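You operate a simulated robot arm through the tools that you are given. There is no shell and no other tool.

The job below is to be done with a simulated robot arm. You get a single attempt, and the scene is never put back.

JOB
Set the grip trainer to 20 kg and test it with three squeezes.
Fine: free the lock lever first and lock it again after.
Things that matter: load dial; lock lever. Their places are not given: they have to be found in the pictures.

Only the result counts: the job must be done as asked and must still hold three seconds after the hand-in. Knocking over, shifting, dropping, spilling or breaking anything else fails it.

ROBOT AND FRAMES
A 7-joint arm with a two-finger parallel gripper, fixed in place. Base frame: the origin is on the floor under the middle of its stand, x ahead of it, y to its left, z up. Lengths are in m, angles in degrees, forces in N, time in s.
With the tool pointing down near the work surface it reaches from about 0.34 to 0.74 m from the base axis. Its first joint turns from -143.0 to 143.0 degrees. Payload 3 kg.
Tool frame: the origin (TCP) lies between the finger pads and is the grasp point; the fingertips stand 0.03 m ahead of it; z points along the fingers, y is the line along which they close. Largest opening 0.094 m; finger width 0.028, thickness 0.01; the body of the gripper, 0.05 by 0.096 m, starts 0.055 m behind the TCP.
Orientation is that of the tool frame in the base frame, as a unit quaternion [w, x, y, z]. With the fingers straight down and closing along the base's y, the tool's x points along the base's -x, its y along +y and its z along -z.

CONTROLS
- The arm moves only by the tool jog_arm. Its argument "increments" is a list of rows, each an object of numbers (a shift or turn left out is 0, a gripper value left out holds the last): "x", "y", "z": the shift along the tool's x, y, z in m; "ax", "ay", "az": the turn, a rotation vector about the tool's x, y, z in degrees; "claw": the gripper command, from -1 (fully open) to 1 (shut), values between in proportion. In form: [{"x": .., "y": .., "z": .., "ax": .., "ay": .., "az": .., "claw": ..}, ...]. A call has 1 to 20 rows; each row shifts and turns the commanded pose from where the row before left it, along the tool's axes as they then stand. Each row takes 0.2 s and may step no farther than 0.05 m and 8.6 degrees from the row before; otherwise, or with a gripper value out of range, the whole call is refused. A pose out of reach is approached as far as the arm can. The call stops where the force on the tool passes 50 N (or 10 N more than at its start, if that is more) or the arm is blocked; 0.2 s more then pass. Each finger travels about 0.045 m/s and halts on what it meets, pressing with about 32 N; the grip force reading is that of the motor and also rises with nothing between the fingers. The clock runs only during rows and for 0.2 s after the last one: add rows that do not move to give the fingers time. The reply holds the time, the measured pose of the TCP, the force on the tool along the base axes, the opening and the grip force, in the units named above and with some noise, with the torque about the TCP (base axes, N m) and any sound that the robot's microphone picked up.
- Cameras (640 x 400 px; columns grow to the right, rows downward): "scene" is fixed at [0.2213, 0.501, 1.5703]; the picture's right is [-0.70, -0.71, 0.00], its down [-0.42, 0.41, -0.81] and it looks along [0.58, -0.57, -0.59] (base axes); focal length 342 px, centre (320, 200). "wrist" rides on the gripper at [0.076, 0.014, -0.102] in the tool frame; the picture's right is [-0.18, 0.98, 0.00], its down [-0.75, -0.14, -0.64] and it looks along [-0.63, -0.12, 0.77] (tool axes); focal length 243 px, centre (320, 200).
- grab_frame(camera): a new picture of that camera. No time passes.
- lift_body(by): moves the trunk up (or, below 0, down) by that many m; the arm rides with it, the base frame stays. It gives what a move gives, with no picture.
- locate(camera, pixels): for up to 12 pixels [column, row] of the newest picture of that camera ("zoom" is the newest enlarged one), the place [x, y, z] in the base frame of the surface seen there, good to about 0.002 m. No time passes.
- zoom(camera, box): a new picture of the part [left, top, right, bottom] of that camera's present view, enlarged. No time passes.
- hand_in(): hands the job in; it is judged then, once.

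Open the gripper and draw the arm clear of the work before you hand the job in, unless the task says otherwise.

The tools are called after ">>>" as name(argument=value, ...) on one line, values as JSON. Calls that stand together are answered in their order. jog_arm: Moves the arm, as the interface text tells. Its arguments: {"type":"object","properties":{"increments":{"type":"array"}},"required":["increments"]} The other tools are called the same way: lift_body (by) moves the trunk up or down; grab_frame (camera) takes a picture; locate (camera, pixels) gives the place of the surface under pixels of a picture; zoom (camera, box) takes an enlarged picture of a part of a camera's view; hand_in () hands the job in.

At the start:

```text
time_s: 0.0
position: [0.5525, -0.1333, 1.1535]
tool_rot: [-0.001, 0.0, 1.0, -0.001]
ft_force: [0.1, -0.8, 0.0]
torque: [-0.03, -0.02, 0.03]
gripper_width: 0.094
finger_force: 0.1
trunk travel left (down, up): [-0.175, 0.215]
```

scene: 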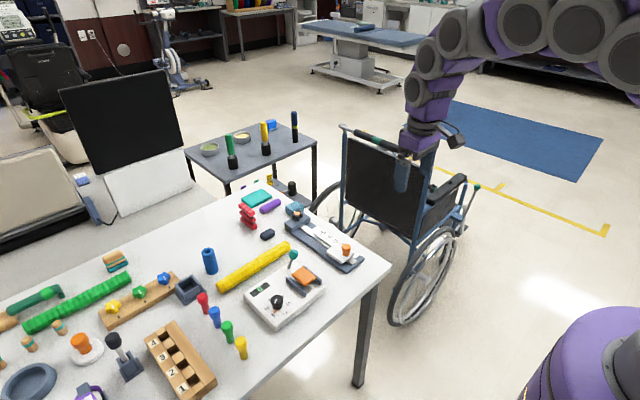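
wrist: 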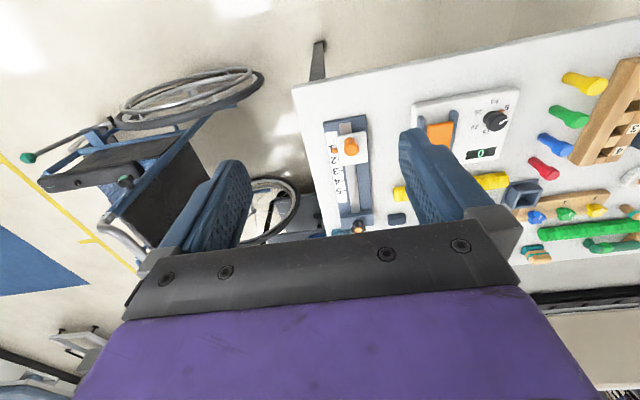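

The scene picture shows a white device near (285, 298) with a black dial at (277, 300), an orange part at (303, 277) and a green-topped lever at (292, 257), which is probably the grip trainer. I zoom in on it from both cameras.

>>> zoom(camera="scene", box=[230, 235, 340, 335])

>>> zoom(camera="wrist", box=[390, 80, 550, 180])

```text
4.00 times, centred on (285, 285) of scene
```

zoom: 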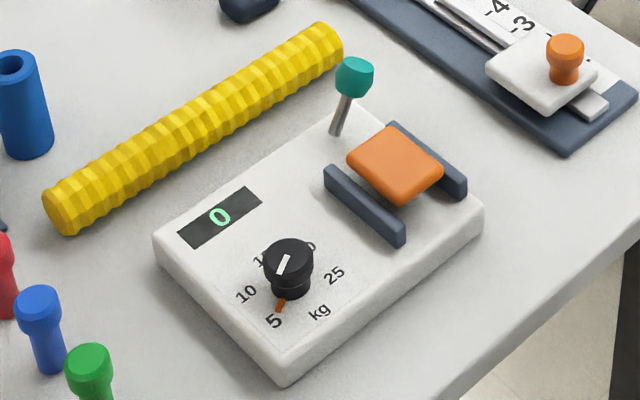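

```text
4.00 times, centred on (470, 130) of wrist
```

zoom: 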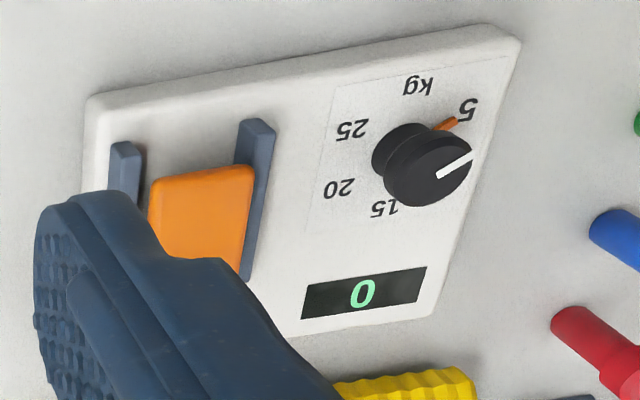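

The zoom shows a dial set at 5 (orange pointer at the 5), scale marks 5–25 round it, an orange squeeze pad between two dark rails, a display reading 0 and a green-topped lever. I locate the points of the device in the zoomed scene picture; first I renew that zoom since the newest one is the wrist's.

>>> zoom(camera="scene", box=[230, 235, 340, 335])

>>> locate(camera="zoom", pixels=[[289, 257], [278, 270], [273, 320], [246, 293], [257, 261], [310, 248], [334, 275], [280, 305], [319, 311], [354, 75], [336, 130], [395, 160]])

>>> locate(camera="zoom", pixels=[[350, 160], [400, 200], [440, 170], [390, 130], [330, 172], [400, 235], [395, 128], [462, 185], [160, 240], [285, 375], [478, 215], [352, 110]])

```text
4.00 times, centred on (285, 285) of scene
```

zoom: 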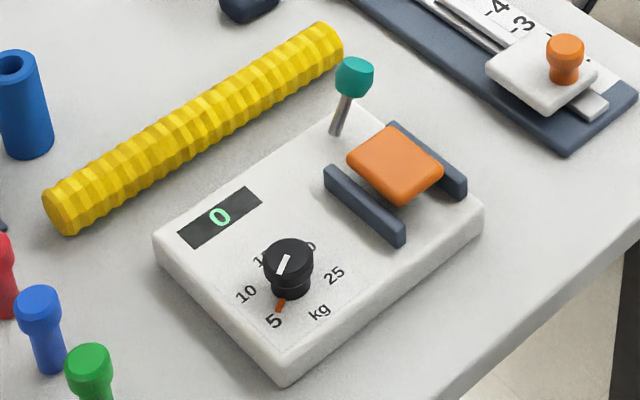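

```text
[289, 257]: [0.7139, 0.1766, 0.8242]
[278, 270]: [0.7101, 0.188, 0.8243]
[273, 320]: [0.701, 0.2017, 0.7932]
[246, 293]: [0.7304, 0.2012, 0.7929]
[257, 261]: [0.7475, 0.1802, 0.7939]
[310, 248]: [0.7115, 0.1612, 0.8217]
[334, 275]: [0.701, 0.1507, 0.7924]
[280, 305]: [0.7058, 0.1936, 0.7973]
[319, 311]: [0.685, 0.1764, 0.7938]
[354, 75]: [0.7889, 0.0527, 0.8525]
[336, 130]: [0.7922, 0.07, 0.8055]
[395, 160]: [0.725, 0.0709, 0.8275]
```

```text
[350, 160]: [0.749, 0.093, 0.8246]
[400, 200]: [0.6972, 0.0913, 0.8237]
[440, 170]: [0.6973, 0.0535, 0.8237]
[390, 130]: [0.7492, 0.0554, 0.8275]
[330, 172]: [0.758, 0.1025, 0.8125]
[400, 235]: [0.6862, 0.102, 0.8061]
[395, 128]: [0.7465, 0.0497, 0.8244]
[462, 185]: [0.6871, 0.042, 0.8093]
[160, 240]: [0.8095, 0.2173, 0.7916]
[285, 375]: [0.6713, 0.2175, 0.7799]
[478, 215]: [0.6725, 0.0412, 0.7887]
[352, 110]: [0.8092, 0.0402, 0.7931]
```

The device lies at x 0.67–0.81, y 0.04–0.22, with its top at z≈0.793; the dial cap centre is near (0.714, 0.177, 0.824) and the lever knob near (0.789, 0.053, 0.852). I bring the arm sideways, staying high, to view it from the wrist camera.

>>> jog_arm(increments=[{"y": 0.045, "claw": -1}, {"y": 0.045}, {"y": 0.045}, {"y": 0.045}, {"y": 0.045, "x": 0.02}, {"y": 0.045, "z": 0.03}, {"z": 0.03}, {}])

>>> grab_frame(camera="wrist")

```text
refused: row 6 steps farther than a row can; nothing moved
```

```text
taken
```

wrist: 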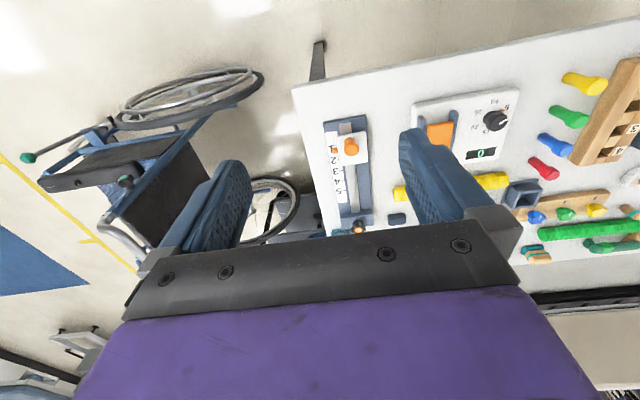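

The call was refused because row 6 stepped more than 0.05 m; nothing moved. I send it again with shorter steps.

>>> jog_arm(increments=[{"y": 0.045, "claw": -1}, {"y": 0.045}, {"y": 0.045}, {"y": 0.045}, {"y": 0.045, "x": 0.02}, {"y": 0.045}, {"z": 0.03}, {"z": 0.02}, {}])

>>> grab_frame(camera="wrist")

```text
time_s: 2.0
position: [0.5317, 0.1377, 1.1069]
tool_rot: [0.001, 0.0, 1.0, 0.0]
ft_force: [-0.9, 1.0, -0.8]
torque: [0.0, 0.01, 0.0]
gripper_width: 0.0938
finger_force: 0.1
trunk travel left (down, up): [-0.175, 0.215]
```

```text
taken
```

wrist: 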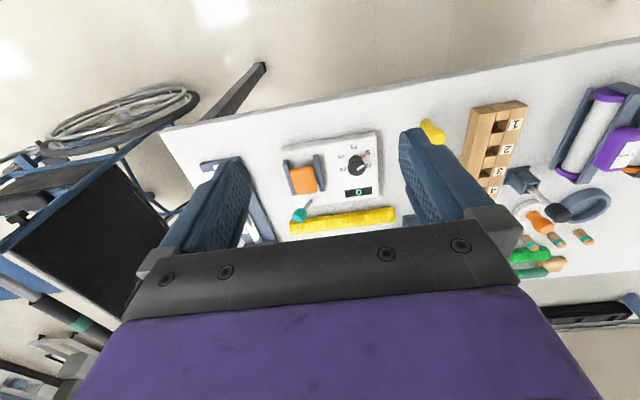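

The device now shows between the fingers at about (330, 172) of the wrist picture. I zoom in on it to look at the lever and markings.

>>> zoom(camera="wrist", box=[270, 125, 400, 235])

>>> locate(camera="wrist", pixels=[[299, 215], [308, 203], [303, 180], [320, 168], [360, 165], [289, 165]])

```text
3.64 times, centred on (335, 180) of wrist
```

zoom: 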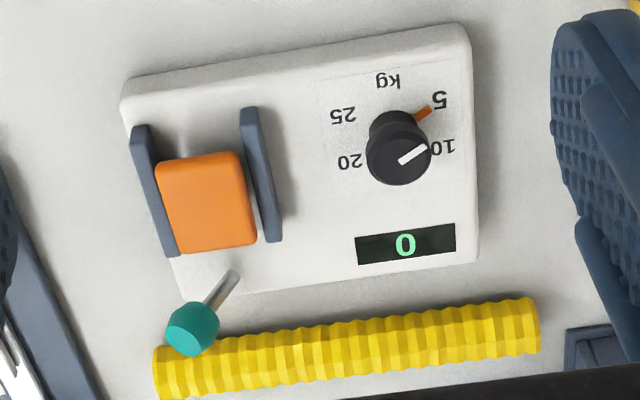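

```text
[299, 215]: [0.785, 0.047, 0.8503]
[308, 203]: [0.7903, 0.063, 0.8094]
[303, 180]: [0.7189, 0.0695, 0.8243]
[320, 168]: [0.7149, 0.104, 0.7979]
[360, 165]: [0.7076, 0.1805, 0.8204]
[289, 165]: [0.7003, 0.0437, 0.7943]
```

The lever leans toward −y from its foot near (0.79, 0.075) to the knob at (0.786, 0.05, 0.85), and the display reads 0. I move lower and closer to see how the pad and lever are built.

>>> jog_arm(increments=[{"x": -0.03, "y": -0.02, "z": 0.03}, {"x": -0.03, "y": -0.02, "z": 0.03}, {"z": 0.04}, {"z": 0.04}, {"z": 0.035}, {}])

>>> grab_frame(camera="wrist")

>>> zoom(camera="wrist", box=[230, 60, 420, 230])

```text
time_s: 3.4
position: [0.5896, 0.0989, 0.9304]
tool_rot: [0.001, 0.0, 1.0, 0.0]
ft_force: [-0.7, 0.5, 0.4]
torque: [-0.01, 0.0, 0.01]
gripper_width: 0.0942
finger_force: 0.0
trunk travel left (down, up): [-0.175, 0.215]
```

```text
taken
```

wrist: 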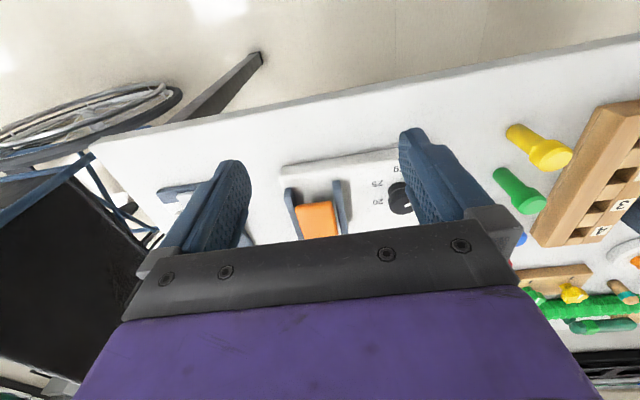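

```text
2.35 times, centred on (325, 145) of wrist
```

zoom: 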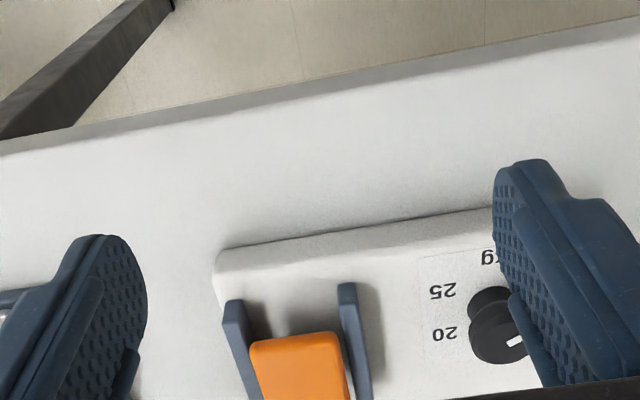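

The pad at about (318, 218) sits between the rails; I enlarge just that part to see whether it sits on a spring or a stem.

>>> zoom(camera="wrist", box=[275, 170, 365, 240])

>>> zoom(camera="scene", box=[275, 245, 330, 305])

```text
5.71 times, centred on (320, 205) of wrist
```

zoom: 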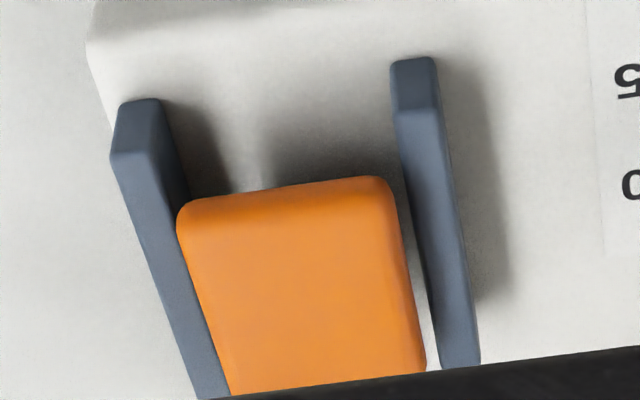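

```text
6.67 times, centred on (302, 275) of scene
```

zoom: 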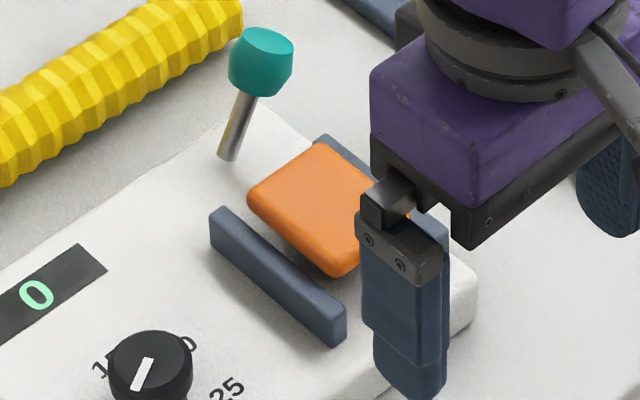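

The pad is a plate hovering between two rails, so it should press down, and the lever is a stick that tilts along y. Before reaching for the lever I locate the neighbouring objects (the yellow roll, the slider's orange knob) and the lever's outline.

>>> grab_frame(camera="scene")

>>> locate(camera="scene", pixels=[[288, 247], [284, 243], [275, 257], [250, 268], [290, 257], [292, 261], [288, 266], [346, 247], [346, 253], [330, 245], [320, 235], [265, 205]])

```text
taken
```

scene: 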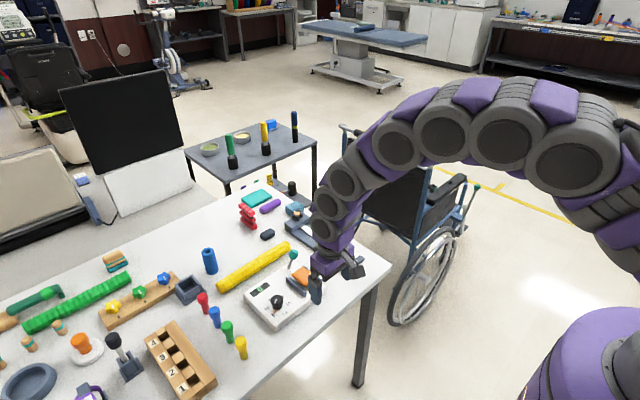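

```text
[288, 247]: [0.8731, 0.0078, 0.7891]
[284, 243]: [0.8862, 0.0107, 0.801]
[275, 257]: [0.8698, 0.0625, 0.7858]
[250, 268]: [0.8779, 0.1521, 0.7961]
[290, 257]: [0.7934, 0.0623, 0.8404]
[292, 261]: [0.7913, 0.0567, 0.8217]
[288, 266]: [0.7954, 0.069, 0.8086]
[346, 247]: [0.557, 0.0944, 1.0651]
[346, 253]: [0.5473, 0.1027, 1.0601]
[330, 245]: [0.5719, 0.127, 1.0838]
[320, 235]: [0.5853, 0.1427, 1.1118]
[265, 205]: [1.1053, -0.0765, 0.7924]
```

The lever knob centre is near (0.794, 0.046, 0.843) and its foot near y 0.078, with nothing close beside it. I tilt the tool 40° forward, set the opening to about 0.06, and stop 0.1 m short of the knob along the tool axis.

>>> jog_arm(increments=[{"ay": -8, "claw": -0.28}, {"ay": -8}, {"ay": -8}, {"ay": -8}, {"ay": -8}, {"x": -0.0252, "y": -0.0132, "z": 0.0244}, {"x": -0.0252, "y": -0.0132, "z": 0.0244}, {"x": -0.0252, "y": -0.0132, "z": 0.0244}, {"x": -0.0252, "y": -0.0132, "z": 0.0244}, {}])

>>> grab_frame(camera="wrist")

>>> grab_frame(camera="scene")

```text
time_s: 5.6
position: [0.7339, 0.0459, 0.9183]
tool_rot: [0.343, -0.001, 0.939, 0.0]
ft_force: [-0.5, 0.0, 0.4]
torque: [-0.01, 0.03, 0.0]
gripper_width: 0.0604
finger_force: 0.0
trunk travel left (down, up): [-0.175, 0.215]
```

```text
taken
```

wrist: 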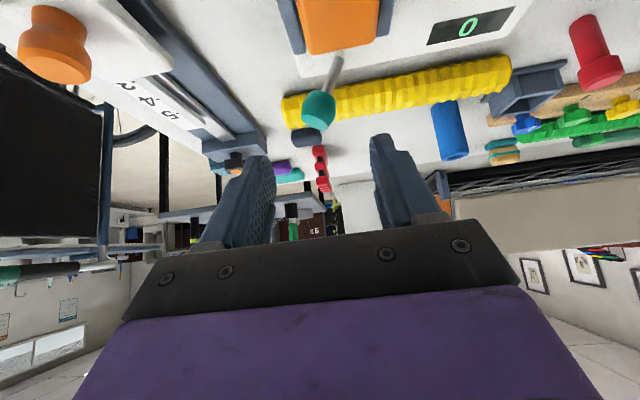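

```text
taken
```

scene: 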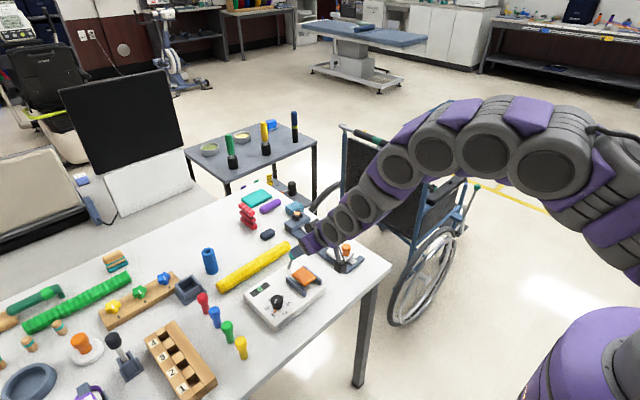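

The approach pose is reached and the lever shows in the wrist view at (320, 107) with the stem top at (337, 65). I enlarge it and locate the knob and stem.

>>> zoom(camera="wrist", box=[260, 20, 420, 140])

>>> locate(camera="wrist", pixels=[[318, 107], [303, 107], [334, 107], [318, 92], [318, 124], [331, 80], [336, 66], [339, 57], [325, 110]])

```text
3.33 times, centred on (340, 80) of wrist
```

zoom: 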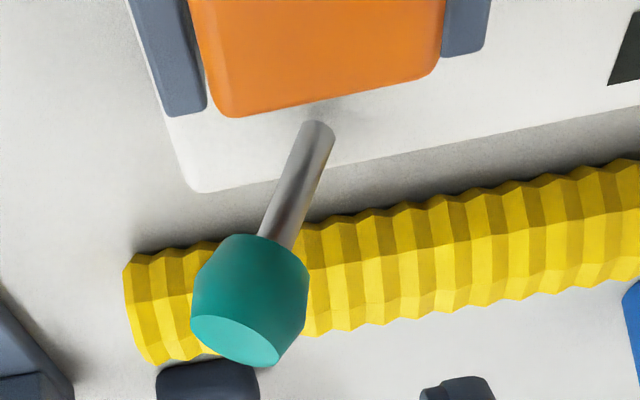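

```text
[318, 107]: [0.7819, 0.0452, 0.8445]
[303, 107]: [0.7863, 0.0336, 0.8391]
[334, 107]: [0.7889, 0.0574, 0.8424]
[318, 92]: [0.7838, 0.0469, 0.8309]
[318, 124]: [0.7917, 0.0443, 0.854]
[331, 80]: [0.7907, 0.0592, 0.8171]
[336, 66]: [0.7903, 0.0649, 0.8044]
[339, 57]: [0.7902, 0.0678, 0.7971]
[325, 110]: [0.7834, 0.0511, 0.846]
```

The knob spans y 0.034–0.057 with its centre near (0.793, 0.046, 0.842), between the open fingers. I advance along the tool axis so that the fingers straddle it.

>>> jog_arm(increments=[{"z": 0.025, "x": 0.001}, {"z": 0.025, "x": 0.001}, {"z": 0.025, "x": 0.001}, {"z": 0.02, "x": 0.001}, {}])

>>> grab_frame(camera="wrist")

>>> zoom(camera="scene", box=[250, 225, 350, 315])

```text
time_s: 6.8
position: [0.7889, 0.0461, 0.8457]
tool_rot: [0.342, 0.0, 0.94, -0.001]
ft_force: [0.2, -0.5, -0.2]
torque: [0.01, -0.02, 0.02]
gripper_width: 0.0601
finger_force: 0.0
trunk travel left (down, up): [-0.175, 0.215]
```

```text
taken
```

wrist: 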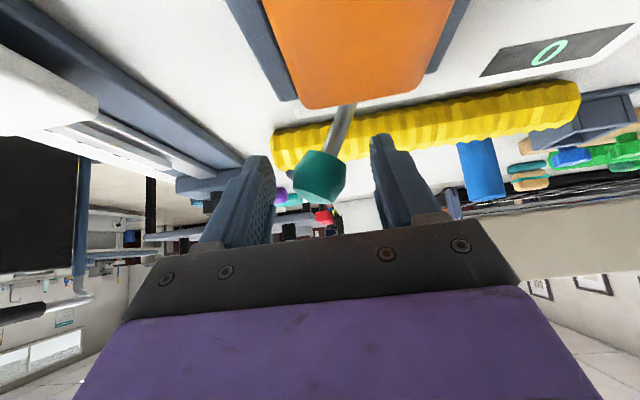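

```text
4.44 times, centred on (300, 270) of scene
```

zoom: 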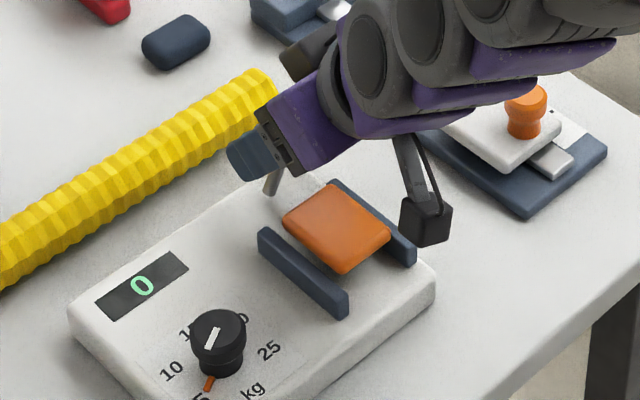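

The knob sits between the fingers at (320, 175) of the wrist picture. I push toward +y in small steps with the −y finger.

>>> jog_arm(increments=[{"y": 0.01}, {"y": 0.008}, {"y": 0.006}, {"y": 0.006}, {"y": 0.006}, {}])

>>> zoom(camera="wrist", box=[180, 60, 460, 260])

```text
time_s: 8.2
position: [0.7889, 0.0825, 0.8444]
tool_rot: [0.342, -0.001, 0.94, -0.001]
ft_force: [-0.3, 0.1, -0.2]
torque: [0.04, 0.02, 0.0]
gripper_width: 0.0602
finger_force: 0.1
trunk travel left (down, up): [-0.175, 0.215]
```

```text
2.00 times, centred on (320, 160) of wrist
```

zoom: 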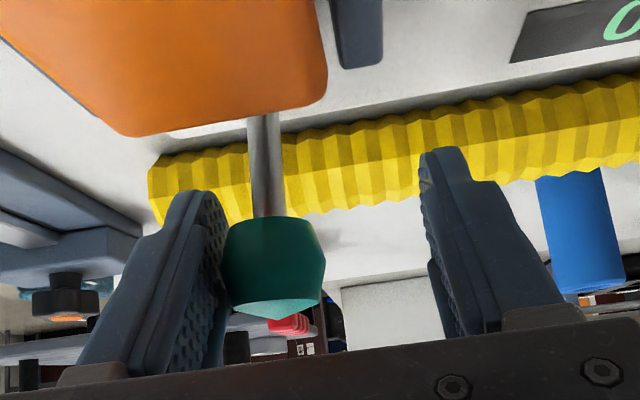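

The finger has reached the knob and the lever is already about upright, moving freely. I keep pushing toward +y in small steps and watch the force.

>>> jog_arm(increments=[{"y": 0.006}, {"y": 0.006}, {"y": 0.006}, {"y": 0.004}, {}])

>>> zoom(camera="wrist", box=[180, 60, 460, 260])

```text
time_s: 9.4
position: [0.7888, 0.1044, 0.8466]
tool_rot: [0.343, 0.0, 0.939, 0.0]
ft_force: [1.6, -1.3, 1.4]
torque: [-0.08, -0.07, 0.02]
gripper_width: 0.061
finger_force: 1.1
trunk travel left (down, up): [-0.175, 0.215]
```

```text
2.00 times, centred on (320, 160) of wrist
```

zoom: 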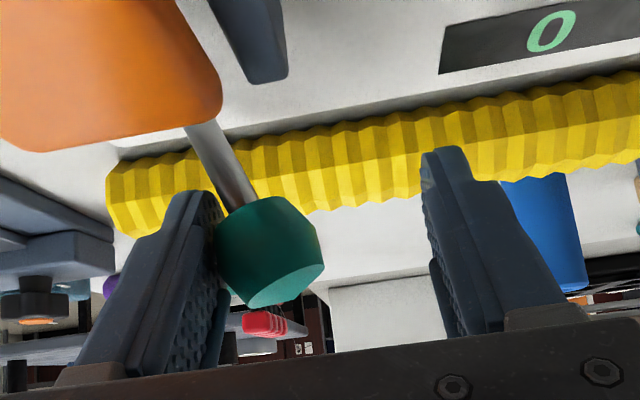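

The lever now leans toward +y and the force is only just rising. I push a little further to feel whether it has a stop.

>>> jog_arm(increments=[{"y": 0.003}, {"y": 0.003}, {}])

>>> zoom(camera="wrist", box=[180, 60, 460, 260])

```text
time_s: 10.2
position: [0.7902, 0.1088, 0.8457]
tool_rot: [0.342, 0.002, 0.94, -0.001]
ft_force: [1.4, -7.5, 1.0]
torque: [-0.28, -0.06, 0.01]
gripper_width: 0.0642
finger_force: 3.1
trunk travel left (down, up): [-0.175, 0.215]
```

```text
2.00 times, centred on (320, 160) of wrist
```

zoom: 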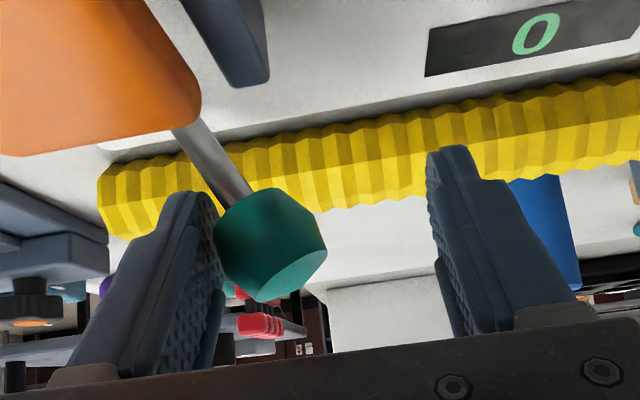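

The y force of 7.5 N shows the lever is at its far stop. I back off a little so that neither finger touches it, retreat along the tool axis and look at it.

>>> jog_arm(increments=[{"y": -0.008}, {"y": -0.008}, {"z": -0.02}, {"z": -0.03}, {"z": -0.03}, {"z": -0.03}, {}])

>>> grab_frame(camera="wrist")

>>> zoom(camera="scene", box=[250, 225, 350, 315])

```text
time_s: 11.8
position: [0.7345, 0.0914, 0.9044]
tool_rot: [0.34, 0.001, 0.94, -0.003]
ft_force: [0.3, 0.5, -0.6]
torque: [0.0, 0.01, -0.01]
gripper_width: 0.0602
finger_force: 0.1
out of reach, approached as far as the arm can: row 5, 6
trunk travel left (down, up): [-0.175, 0.215]
```

```text
taken
```

wrist: 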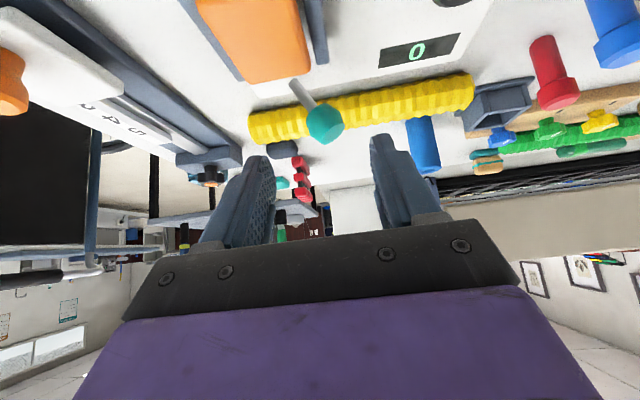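

```text
4.44 times, centred on (300, 270) of scene
```

zoom: 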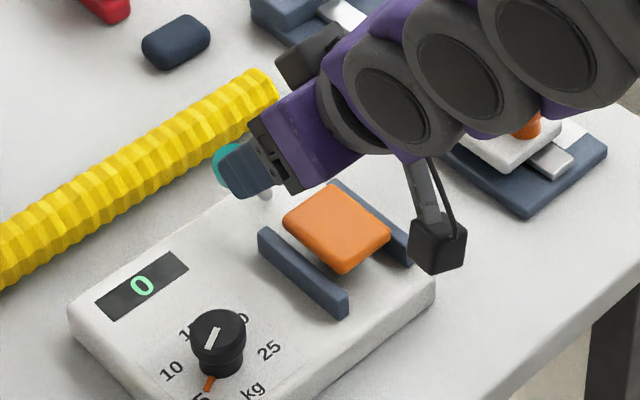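

The lever now leans toward +y (knob at (325, 122) in the wrist view), and the arm met a reach limit while retreating. I draw back along −x and set the tool upright again.

>>> jog_arm(increments=[{"x": 0.0306, "z": -0.0257}, {"x": 0.0306, "z": -0.0257}, {"x": 0.0306, "z": -0.0257}, {"ay": 8}, {"ay": 8}, {"ay": 8}, {"ay": 8}, {"ay": 8}, {}])

>>> grab_frame(camera="wrist")

>>> zoom(camera="scene", box=[230, 235, 340, 335])

```text
time_s: 13.8
position: [0.7348, 0.0934, 0.9095]
tool_rot: [0.0, -0.001, 1.0, -0.001]
ft_force: [-0.4, 0.3, -0.5]
torque: [0.01, 0.02, 0.02]
gripper_width: 0.0603
finger_force: 0.1
out of reach, approached as far as the arm can: row 1, 2, 3
trunk travel left (down, up): [-0.175, 0.215]
```

```text
taken
```

wrist: 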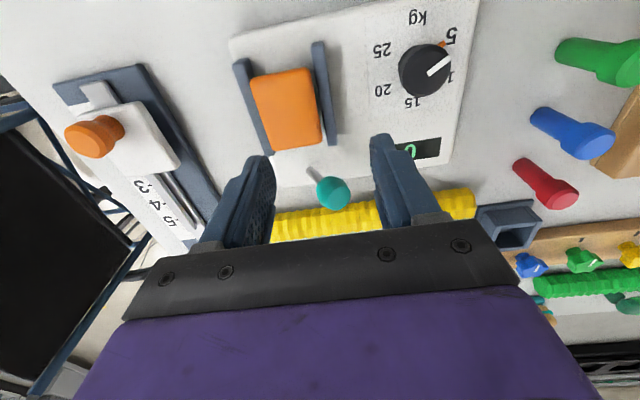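

```text
4.00 times, centred on (285, 285) of scene
```

zoom: 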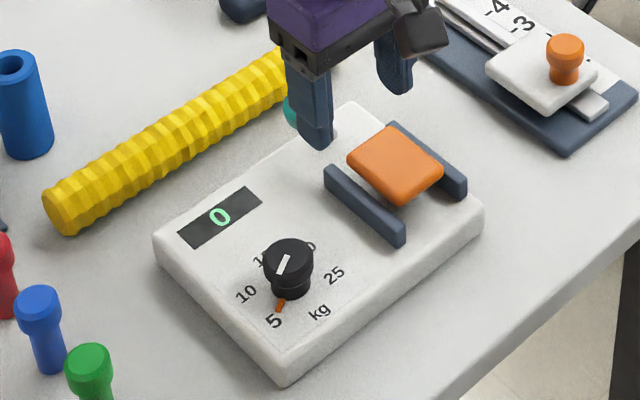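

The tool is upright again at (0.735, 0.093, 0.910) and the wrist view shows the dial at (427, 68) with the orange pointer by the 5. I enlarge and locate the dial's outline and the marks.

>>> zoom(camera="wrist", box=[360, 0, 480, 120])

```text
3.33 times, centred on (420, 60) of wrist
```

zoom: 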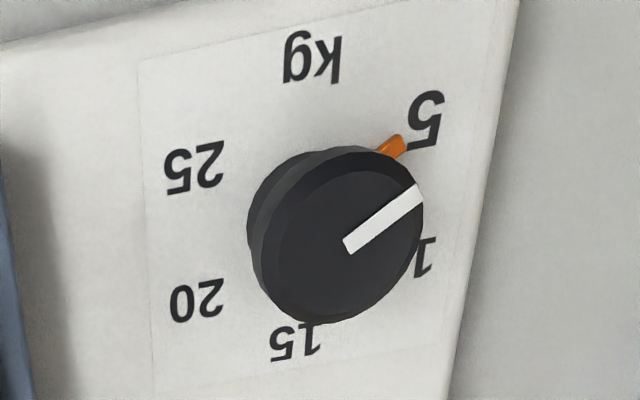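

>>> locate(camera="zoom", pixels=[[342, 238], [345, 247], [416, 192], [262, 240], [422, 210], [335, 152], [335, 318], [427, 120], [195, 167], [197, 300], [312, 57], [402, 143]])

```text
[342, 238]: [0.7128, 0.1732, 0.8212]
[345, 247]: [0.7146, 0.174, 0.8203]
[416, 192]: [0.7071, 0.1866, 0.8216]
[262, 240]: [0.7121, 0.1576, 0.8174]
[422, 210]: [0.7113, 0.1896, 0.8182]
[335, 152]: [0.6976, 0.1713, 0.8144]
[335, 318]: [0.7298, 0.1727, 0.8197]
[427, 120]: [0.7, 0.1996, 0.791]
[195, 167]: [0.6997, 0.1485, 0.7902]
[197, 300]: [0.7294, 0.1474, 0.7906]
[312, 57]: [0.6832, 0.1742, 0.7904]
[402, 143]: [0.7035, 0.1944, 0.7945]
```

The marks sit at 60° steps on a ring round the dial axis at about (0.7145, 0.174); the pointer is at 120° (the 5) and 20 lies at −60°, so the dial needs a half turn clockwise seen from above. I move above the dial and turn the tool 90° counter-clockwise so the turn can be done in one stroke.

>>> jog_arm(increments=[{"x": 0.01, "y": 0.04}, {"x": 0.01, "y": 0.04}, {"az": -8.5}, {"az": -8.5}, {"az": -8.5}, {"az": -8.5}, {"az": -8.5}, {"az": -8.5}, {"az": -8.5}, {"az": -8.5}, {"az": -8.5}, {"az": -8.5}, {"az": -5}, {}])

>>> grab_frame(camera="scene")

>>> grab_frame(camera="wrist")

```text
time_s: 16.8
position: [0.7166, 0.1734, 0.909]
tool_rot: [0.001, 0.708, -0.707, 0.0]
ft_force: [0.0, 0.3, 0.0]
torque: [-0.03, -0.02, -0.02]
gripper_width: 0.0603
finger_force: 0.0
trunk travel left (down, up): [-0.175, 0.215]
```

```text
taken
```

scene: 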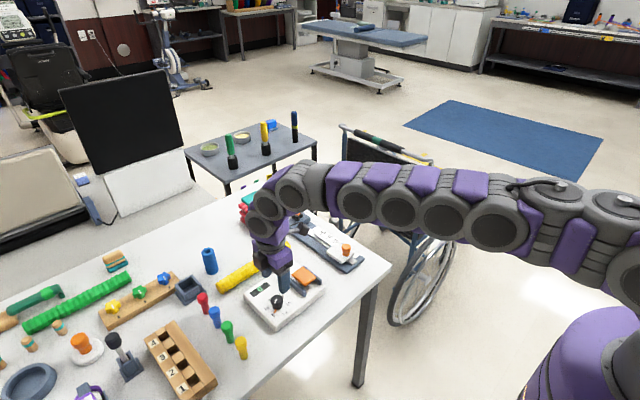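

```text
taken
```

wrist: 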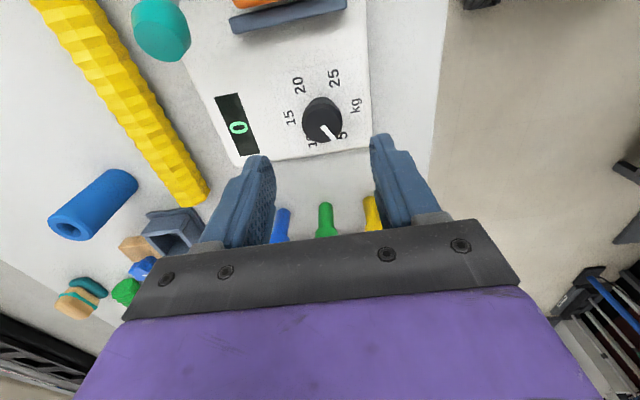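

The tool turned 90° as planned and the dial shows at (322, 118) between the fingers. I locate the dial's outline again from this angle to refine its centre.

>>> zoom(camera="wrist", box=[270, 60, 380, 160])

```text
4.00 times, centred on (325, 110) of wrist
```

zoom: 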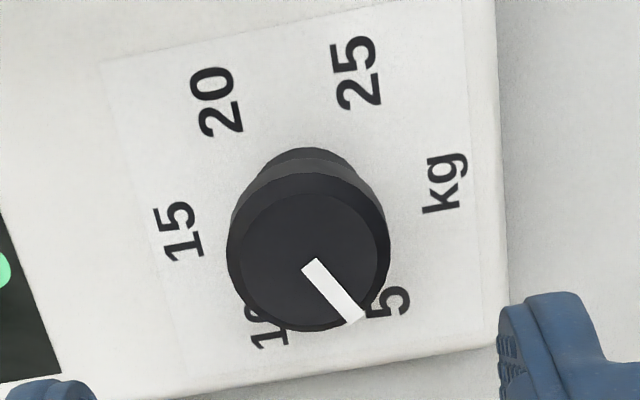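

>>> locate(camera="zoom", pixels=[[305, 263], [308, 262], [358, 318], [230, 255], [388, 245], [305, 332], [305, 175], [305, 152], [178, 230], [215, 102], [357, 72], [445, 182]])

```text
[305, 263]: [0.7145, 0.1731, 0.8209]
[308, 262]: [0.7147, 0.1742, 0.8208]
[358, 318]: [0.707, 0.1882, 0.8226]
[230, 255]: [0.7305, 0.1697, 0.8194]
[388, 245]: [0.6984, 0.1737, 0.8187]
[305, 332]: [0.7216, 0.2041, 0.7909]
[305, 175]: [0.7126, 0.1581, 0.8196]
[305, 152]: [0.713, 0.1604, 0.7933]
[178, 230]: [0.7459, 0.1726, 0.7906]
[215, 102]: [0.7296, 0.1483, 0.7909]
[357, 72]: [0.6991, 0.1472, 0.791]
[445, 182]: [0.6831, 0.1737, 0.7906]
```

The dial axis is confirmed at (0.7145, 0.174), cap radius 0.016, cap top 0.821, panel top 0.7905. I descend so the fingertips stop about 0.01 above the panel, straddling the cap.

>>> jog_arm(increments=[{"y": 0.002, "x": -0.0005, "z": 0.02}, {"z": 0.02}, {"z": 0.02}, {"z": 0.018}, {}])

>>> grab_frame(camera="wrist")

>>> zoom(camera="scene", box=[230, 235, 340, 335])

```text
time_s: 18.0
position: [0.7139, 0.1739, 0.8307]
tool_rot: [-0.001, -0.707, 0.707, 0.0]
ft_force: [0.2, 0.1, 0.8]
torque: [-0.03, -0.02, 0.02]
gripper_width: 0.0601
finger_force: 0.1
trunk travel left (down, up): [-0.175, 0.215]
```

```text
taken
```

wrist: 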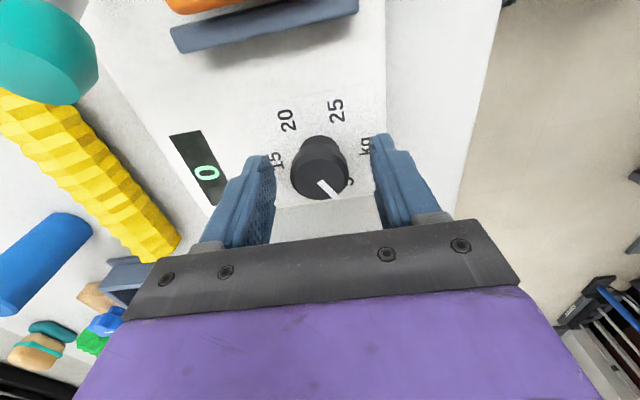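

```text
4.00 times, centred on (285, 285) of scene
```

zoom: 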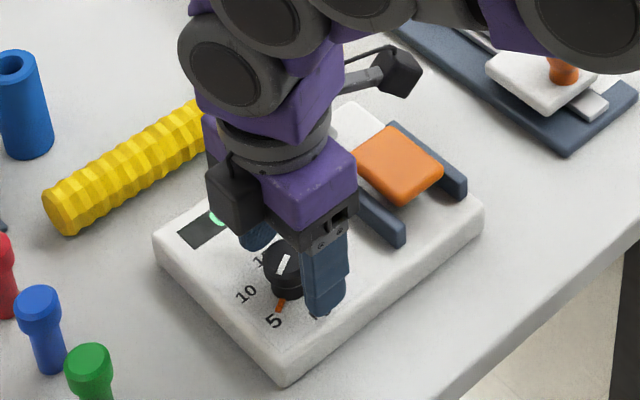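

The fingers straddle the dial cap along x with clearance on both sides. I close on it.

>>> jog_arm(increments=[{"claw": 1}, {}, {}, {}, {}])

>>> grab_frame(camera="wrist")

```text
time_s: 19.2
position: [0.7148, 0.1733, 0.8306]
tool_rot: [0.0, 0.707, -0.707, 0.001]
ft_force: [8.1, 2.3, 1.9]
torque: [0.03, 0.17, -0.01]
gripper_width: 0.0308
finger_force: 45.3
trunk travel left (down, up): [-0.175, 0.215]
```

```text
taken
```

wrist: 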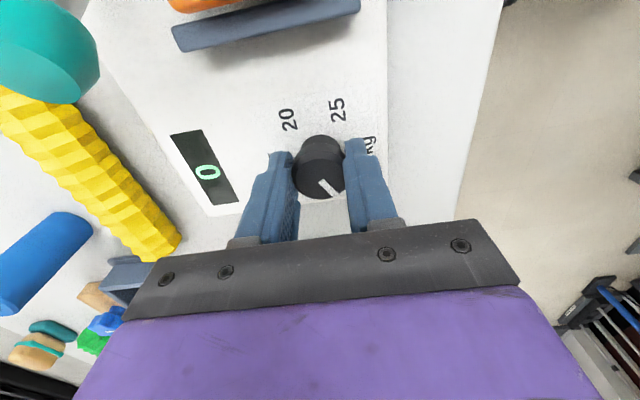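

The cap is gripped (opening 0.031). I turn it clockwise from above a little first and check that the pointer follows.

>>> jog_arm(increments=[{"az": 6}, {"az": 6}, {"az": 6}, {}])

>>> zoom(camera="wrist", box=[240, 80, 400, 240])

```text
time_s: 20.2
position: [0.7159, 0.1728, 0.8297]
tool_rot: [0.0, -0.588, 0.809, 0.001]
ft_force: [6.4, 1.9, 2.1]
torque: [0.39, 0.14, -0.03]
gripper_width: 0.0311
finger_force: 45.2
trunk travel left (down, up): [-0.175, 0.215]
```

```text
2.50 times, centred on (320, 160) of wrist
```

zoom: 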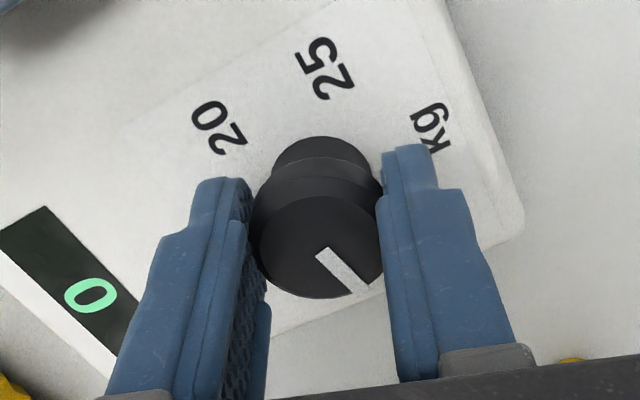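

The white line keeps its place relative to the fingers while the marks turned, so the dial follows. I continue turning, stopping short of the goal to check.

>>> jog_arm(increments=[{"az": 8}, {"az": 8}, {"az": 8}, {"az": 8}, {"az": 8}, {"az": 8}, {"az": 8}, {"az": 8}, {"az": 8}, {"az": 8}, {"az": 8}, {"az": 8}, {"az": 8}, {"az": 8}, {"az": 8}, {"az": 8}, {"az": 8}, {}])

>>> zoom(camera="wrist", box=[240, 80, 400, 240])

>>> zoom(camera="scene", box=[230, 235, 340, 335])

```text
time_s: 24.0
position: [0.7155, 0.1764, 0.8311]
tool_rot: [0.001, 0.53, 0.848, 0.0]
ft_force: [-7.8, 25.5, -5.6]
torque: [0.28, 0.56, 0.01]
gripper_width: 0.031
finger_force: 45.2
trunk travel left (down, up): [-0.175, 0.215]
```

```text
2.50 times, centred on (320, 160) of wrist
```

zoom: 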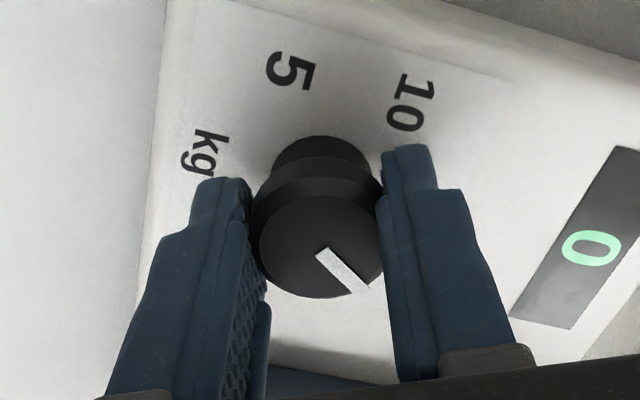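

```text
4.00 times, centred on (285, 285) of scene
```

zoom: 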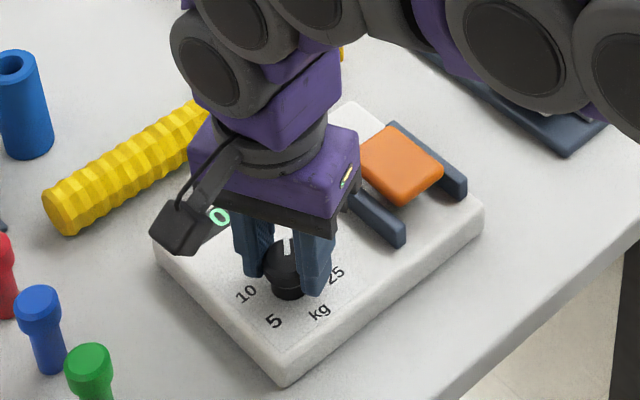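

The dial has turned 154° with the gripper and a side force of about 26 N along the tool's x has built up because the turn centre is slightly off. I relieve that with a 2.3 mm shift and finish the last 26°.

>>> jog_arm(increments=[{"x": 0.0023}, {"az": 8}, {"az": 8}, {"az": 7}, {"az": 3}, {}])

>>> zoom(camera="wrist", box=[240, 80, 400, 240])

```text
time_s: 25.4
position: [0.7153, 0.1763, 0.8299]
tool_rot: [0.0, 0.707, 0.707, 0.001]
ft_force: [18.2, 18.2, 1.0]
torque: [-0.23, 0.06, 0.02]
gripper_width: 0.0312
finger_force: 45.1
trunk travel left (down, up): [-0.175, 0.215]
```

```text
2.50 times, centred on (320, 160) of wrist
```

zoom: 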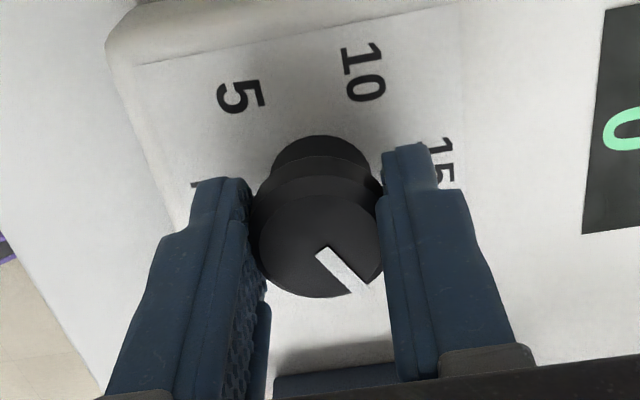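

The half turn is complete (tool at −90°). I relieve the remaining side force, open to 0.06 and lift straight up to check the pointer.

>>> jog_arm(increments=[{"x": 0.0015, "y": 0.0015}, {"claw": -0.28}, {}, {}, {}, {"z": -0.03}, {"z": -0.03}, {"z": -0.02}, {}])

>>> grab_frame(camera="wrist")

>>> zoom(camera="scene", box=[230, 235, 340, 335])

```text
time_s: 27.4
position: [0.7141, 0.1787, 0.9091]
tool_rot: [0.001, 0.708, 0.707, -0.001]
ft_force: [-0.2, -0.5, 0.3]
torque: [0.01, -0.01, 0.0]
gripper_width: 0.0603
finger_force: 0.1
trunk travel left (down, up): [-0.175, 0.215]
```

```text
taken
```

wrist: 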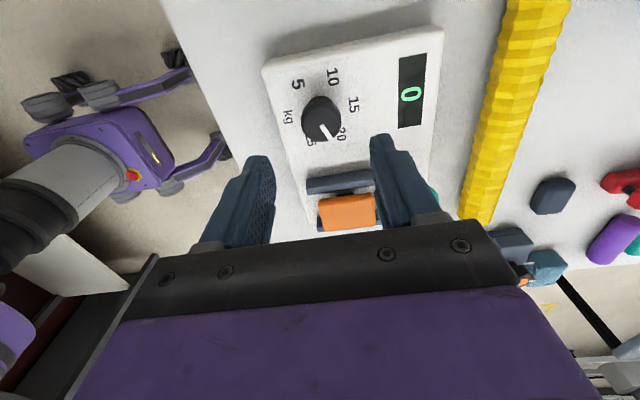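

```text
4.00 times, centred on (285, 285) of scene
```

zoom: 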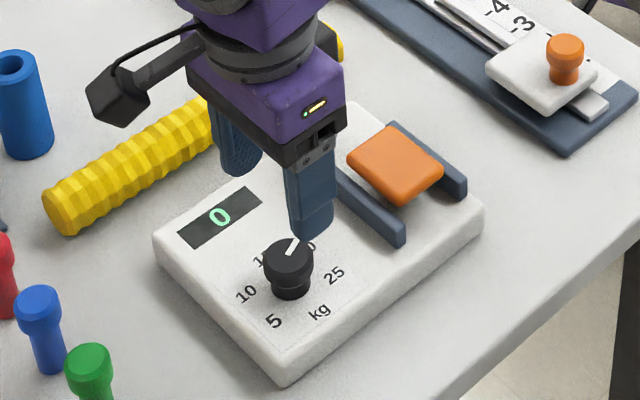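

The dial's white line now points toward the 20 side. I enlarge the dial in the wrist view to measure its direction.

>>> zoom(camera="wrist", box=[270, 60, 380, 170])

```text
3.64 times, centred on (325, 115) of wrist
```

zoom: 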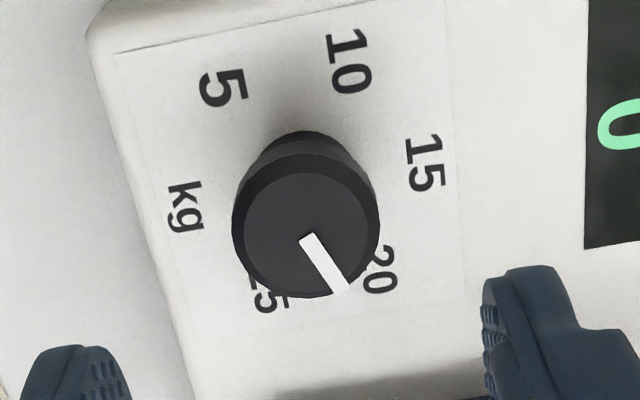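

I locate the line's ends, the cap outline and the marks in this enlarged view to get the actual angle.

>>> locate(camera="zoom", pixels=[[307, 240], [341, 290], [324, 265], [234, 225], [379, 220], [305, 172], [300, 297], [225, 87], [350, 60], [425, 163], [382, 268], [185, 205]])

>>> zoom(camera="wrist", box=[295, 85, 355, 145])

```text
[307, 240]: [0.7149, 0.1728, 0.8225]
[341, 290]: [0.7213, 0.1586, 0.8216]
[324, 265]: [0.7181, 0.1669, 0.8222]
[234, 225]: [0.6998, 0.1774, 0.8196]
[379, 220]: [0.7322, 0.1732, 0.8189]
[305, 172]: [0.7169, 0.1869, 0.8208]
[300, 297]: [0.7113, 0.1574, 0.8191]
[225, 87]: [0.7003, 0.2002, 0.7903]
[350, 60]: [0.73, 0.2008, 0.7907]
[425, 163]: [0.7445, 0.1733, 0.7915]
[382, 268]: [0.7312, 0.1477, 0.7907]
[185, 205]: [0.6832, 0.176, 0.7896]
```

```text
6.67 times, centred on (325, 115) of wrist
```

zoom: 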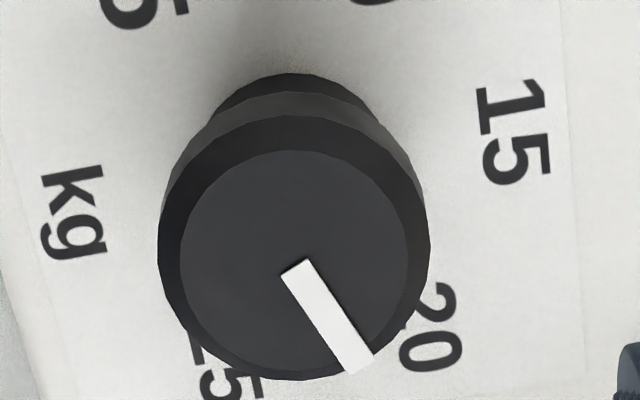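

The line now points at about −66 to −68° instead of −60°, i.e. some 7° past the 20 toward 25; closing on the faceted cap evidently turned it slightly. From the two gripped poses the axis is at (0.7150, 0.1748), so I descend centred on that, regrip and check before correcting.

>>> jog_arm(increments=[{"x": -0.0039, "y": 0.0009, "z": 0.02}, {"z": 0.02}, {"z": 0.02}, {"z": 0.018}, {}])

>>> zoom(camera="wrist", box=[240, 80, 400, 240])

```text
time_s: 28.6
position: [0.7151, 0.1743, 0.8326]
tool_rot: [0.001, 0.708, 0.707, -0.001]
ft_force: [-0.4, -0.2, -0.8]
torque: [-0.01, 0.03, -0.03]
gripper_width: 0.0601
finger_force: 0.0
trunk travel left (down, up): [-0.175, 0.215]
```

```text
2.50 times, centred on (320, 160) of wrist
```

zoom: 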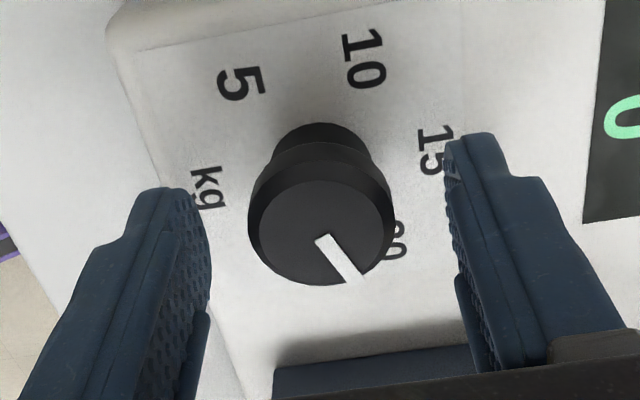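

Using the camera geometry, the line was at −60.4° while gripped and −68° now, so the release under side load dragged the dial by about 8°. I regrip with the tool well centred and check the line and the force.

>>> jog_arm(increments=[{"claw": 1}, {}, {}, {}, {}])

>>> zoom(camera="wrist", box=[240, 80, 400, 240])

```text
time_s: 29.8
position: [0.7143, 0.1742, 0.8321]
tool_rot: [0.0, 0.707, 0.707, 0.0]
ft_force: [3.8, 0.8, 1.3]
torque: [0.06, -0.12, -0.01]
gripper_width: 0.0305
finger_force: 45.4
trunk travel left (down, up): [-0.175, 0.215]
```

```text
2.50 times, centred on (320, 160) of wrist
```

zoom: 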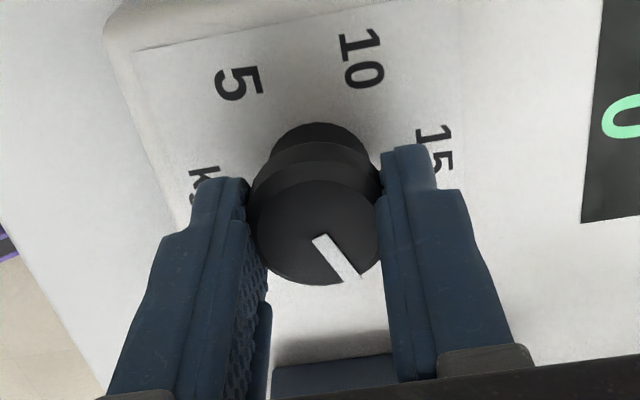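

The grip is now nearly free of side load and the line keeps its direction of about −68°. I turn 8° counter-clockwise from above and check the image and forces.

>>> jog_arm(increments=[{"az": -4}, {"az": -4}, {}, {}])

>>> zoom(camera="wrist", box=[240, 80, 400, 240])

```text
time_s: 30.8
position: [0.7165, 0.1731, 0.8319]
tool_rot: [0.0, 0.656, 0.755, 0.0]
ft_force: [4.0, 1.1, 2.7]
torque: [0.23, 0.1, -0.02]
gripper_width: 0.0302
finger_force: 44.8
trunk travel left (down, up): [-0.175, 0.215]
```

```text
2.50 times, centred on (320, 160) of wrist
```

zoom: 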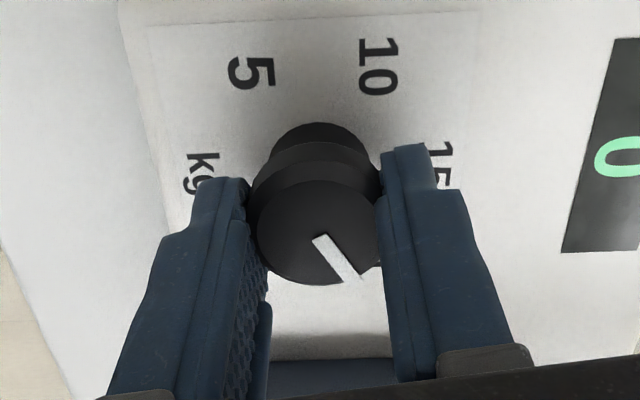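

The dial followed by 8° and the side force is only 4 N. I open gently and lift straight up to verify.

>>> jog_arm(increments=[{"claw": -0.28}, {}, {}, {}, {"z": -0.02}, {"z": -0.03}, {"z": -0.03}, {}])

>>> zoom(camera="wrist", box=[270, 60, 380, 170])

>>> zoom(camera="scene", box=[230, 235, 340, 335])

```text
time_s: 32.6
position: [0.7158, 0.171, 0.9123]
tool_rot: [0.001, 0.656, 0.755, -0.001]
ft_force: [0.2, 0.9, -0.2]
torque: [0.0, 0.01, -0.02]
gripper_width: 0.06
finger_force: 0.0
trunk travel left (down, up): [-0.175, 0.215]
```

```text
3.64 times, centred on (325, 115) of wrist
```

zoom: 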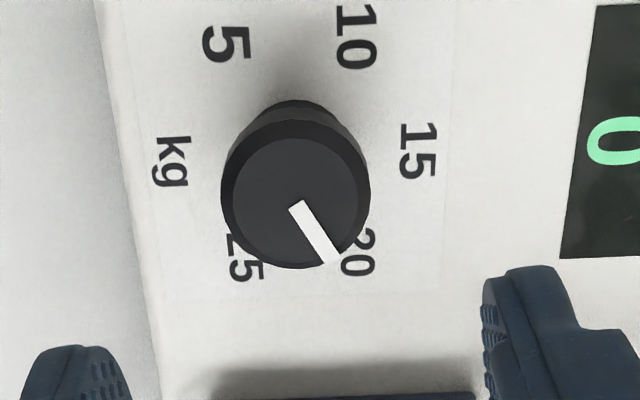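

```text
4.00 times, centred on (285, 285) of scene
```

zoom: 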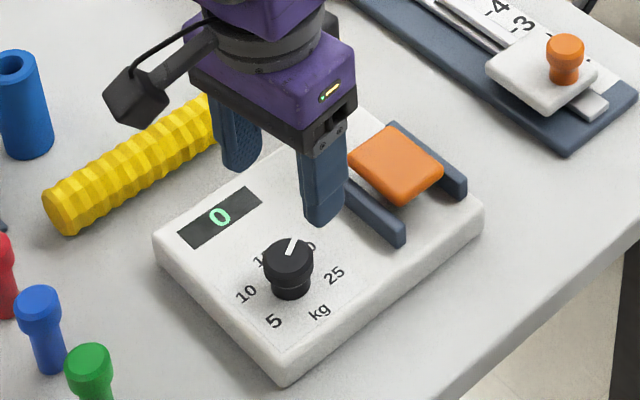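

By my calculation the line is now at about −58 to −60°, i.e. at the 20. I move above the pad at (0.723, 0.073) and swing the tool back to +90° so the wrist camera can see the orange pointer from the 20's side.

>>> jog_arm(increments=[{"x": -0.033, "y": -0.002}, {"x": -0.033, "y": -0.002}, {"x": -0.032, "y": -0.0025}, {}])

>>> jog_arm(increments=[{"az": -8.6}, {"az": -8.6}, {"az": -8.6}, {"az": -8.6}, {"az": -8.6}, {"az": -8.6}, {"az": -8.6}, {"az": -8.6}, {"az": -8.6}, {"az": -8.6}, {"az": -8.6}, {"az": -8.6}, {"az": -8.6}, {"az": -8.6}, {"az": -8.6}, {"az": -8.6}, {"az": -8.6}, {"az": -8.6}, {"az": -8.6}, {"az": -8.6}])

>>> grab_frame(camera="wrist")

```text
time_s: 33.6
position: [0.7224, 0.0742, 0.912]
tool_rot: [0.0, 0.656, 0.755, 0.0]
ft_force: [0.5, 1.5, 0.3]
torque: [-0.01, -0.01, -0.02]
gripper_width: 0.06
finger_force: 0.0
trunk travel left (down, up): [-0.175, 0.215]
```

```text
time_s: 37.8
position: [0.7237, 0.0733, 0.9121]
tool_rot: [-0.001, -0.707, 0.707, 0.0]
ft_force: [-0.4, -0.3, 0.4]
torque: [0.02, -0.01, 0.01]
gripper_width: 0.0602
finger_force: 0.1
trunk travel left (down, up): [-0.175, 0.215]
```

```text
taken
```

wrist: 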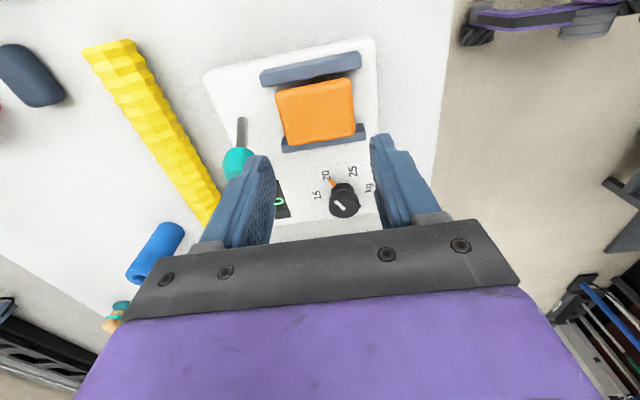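

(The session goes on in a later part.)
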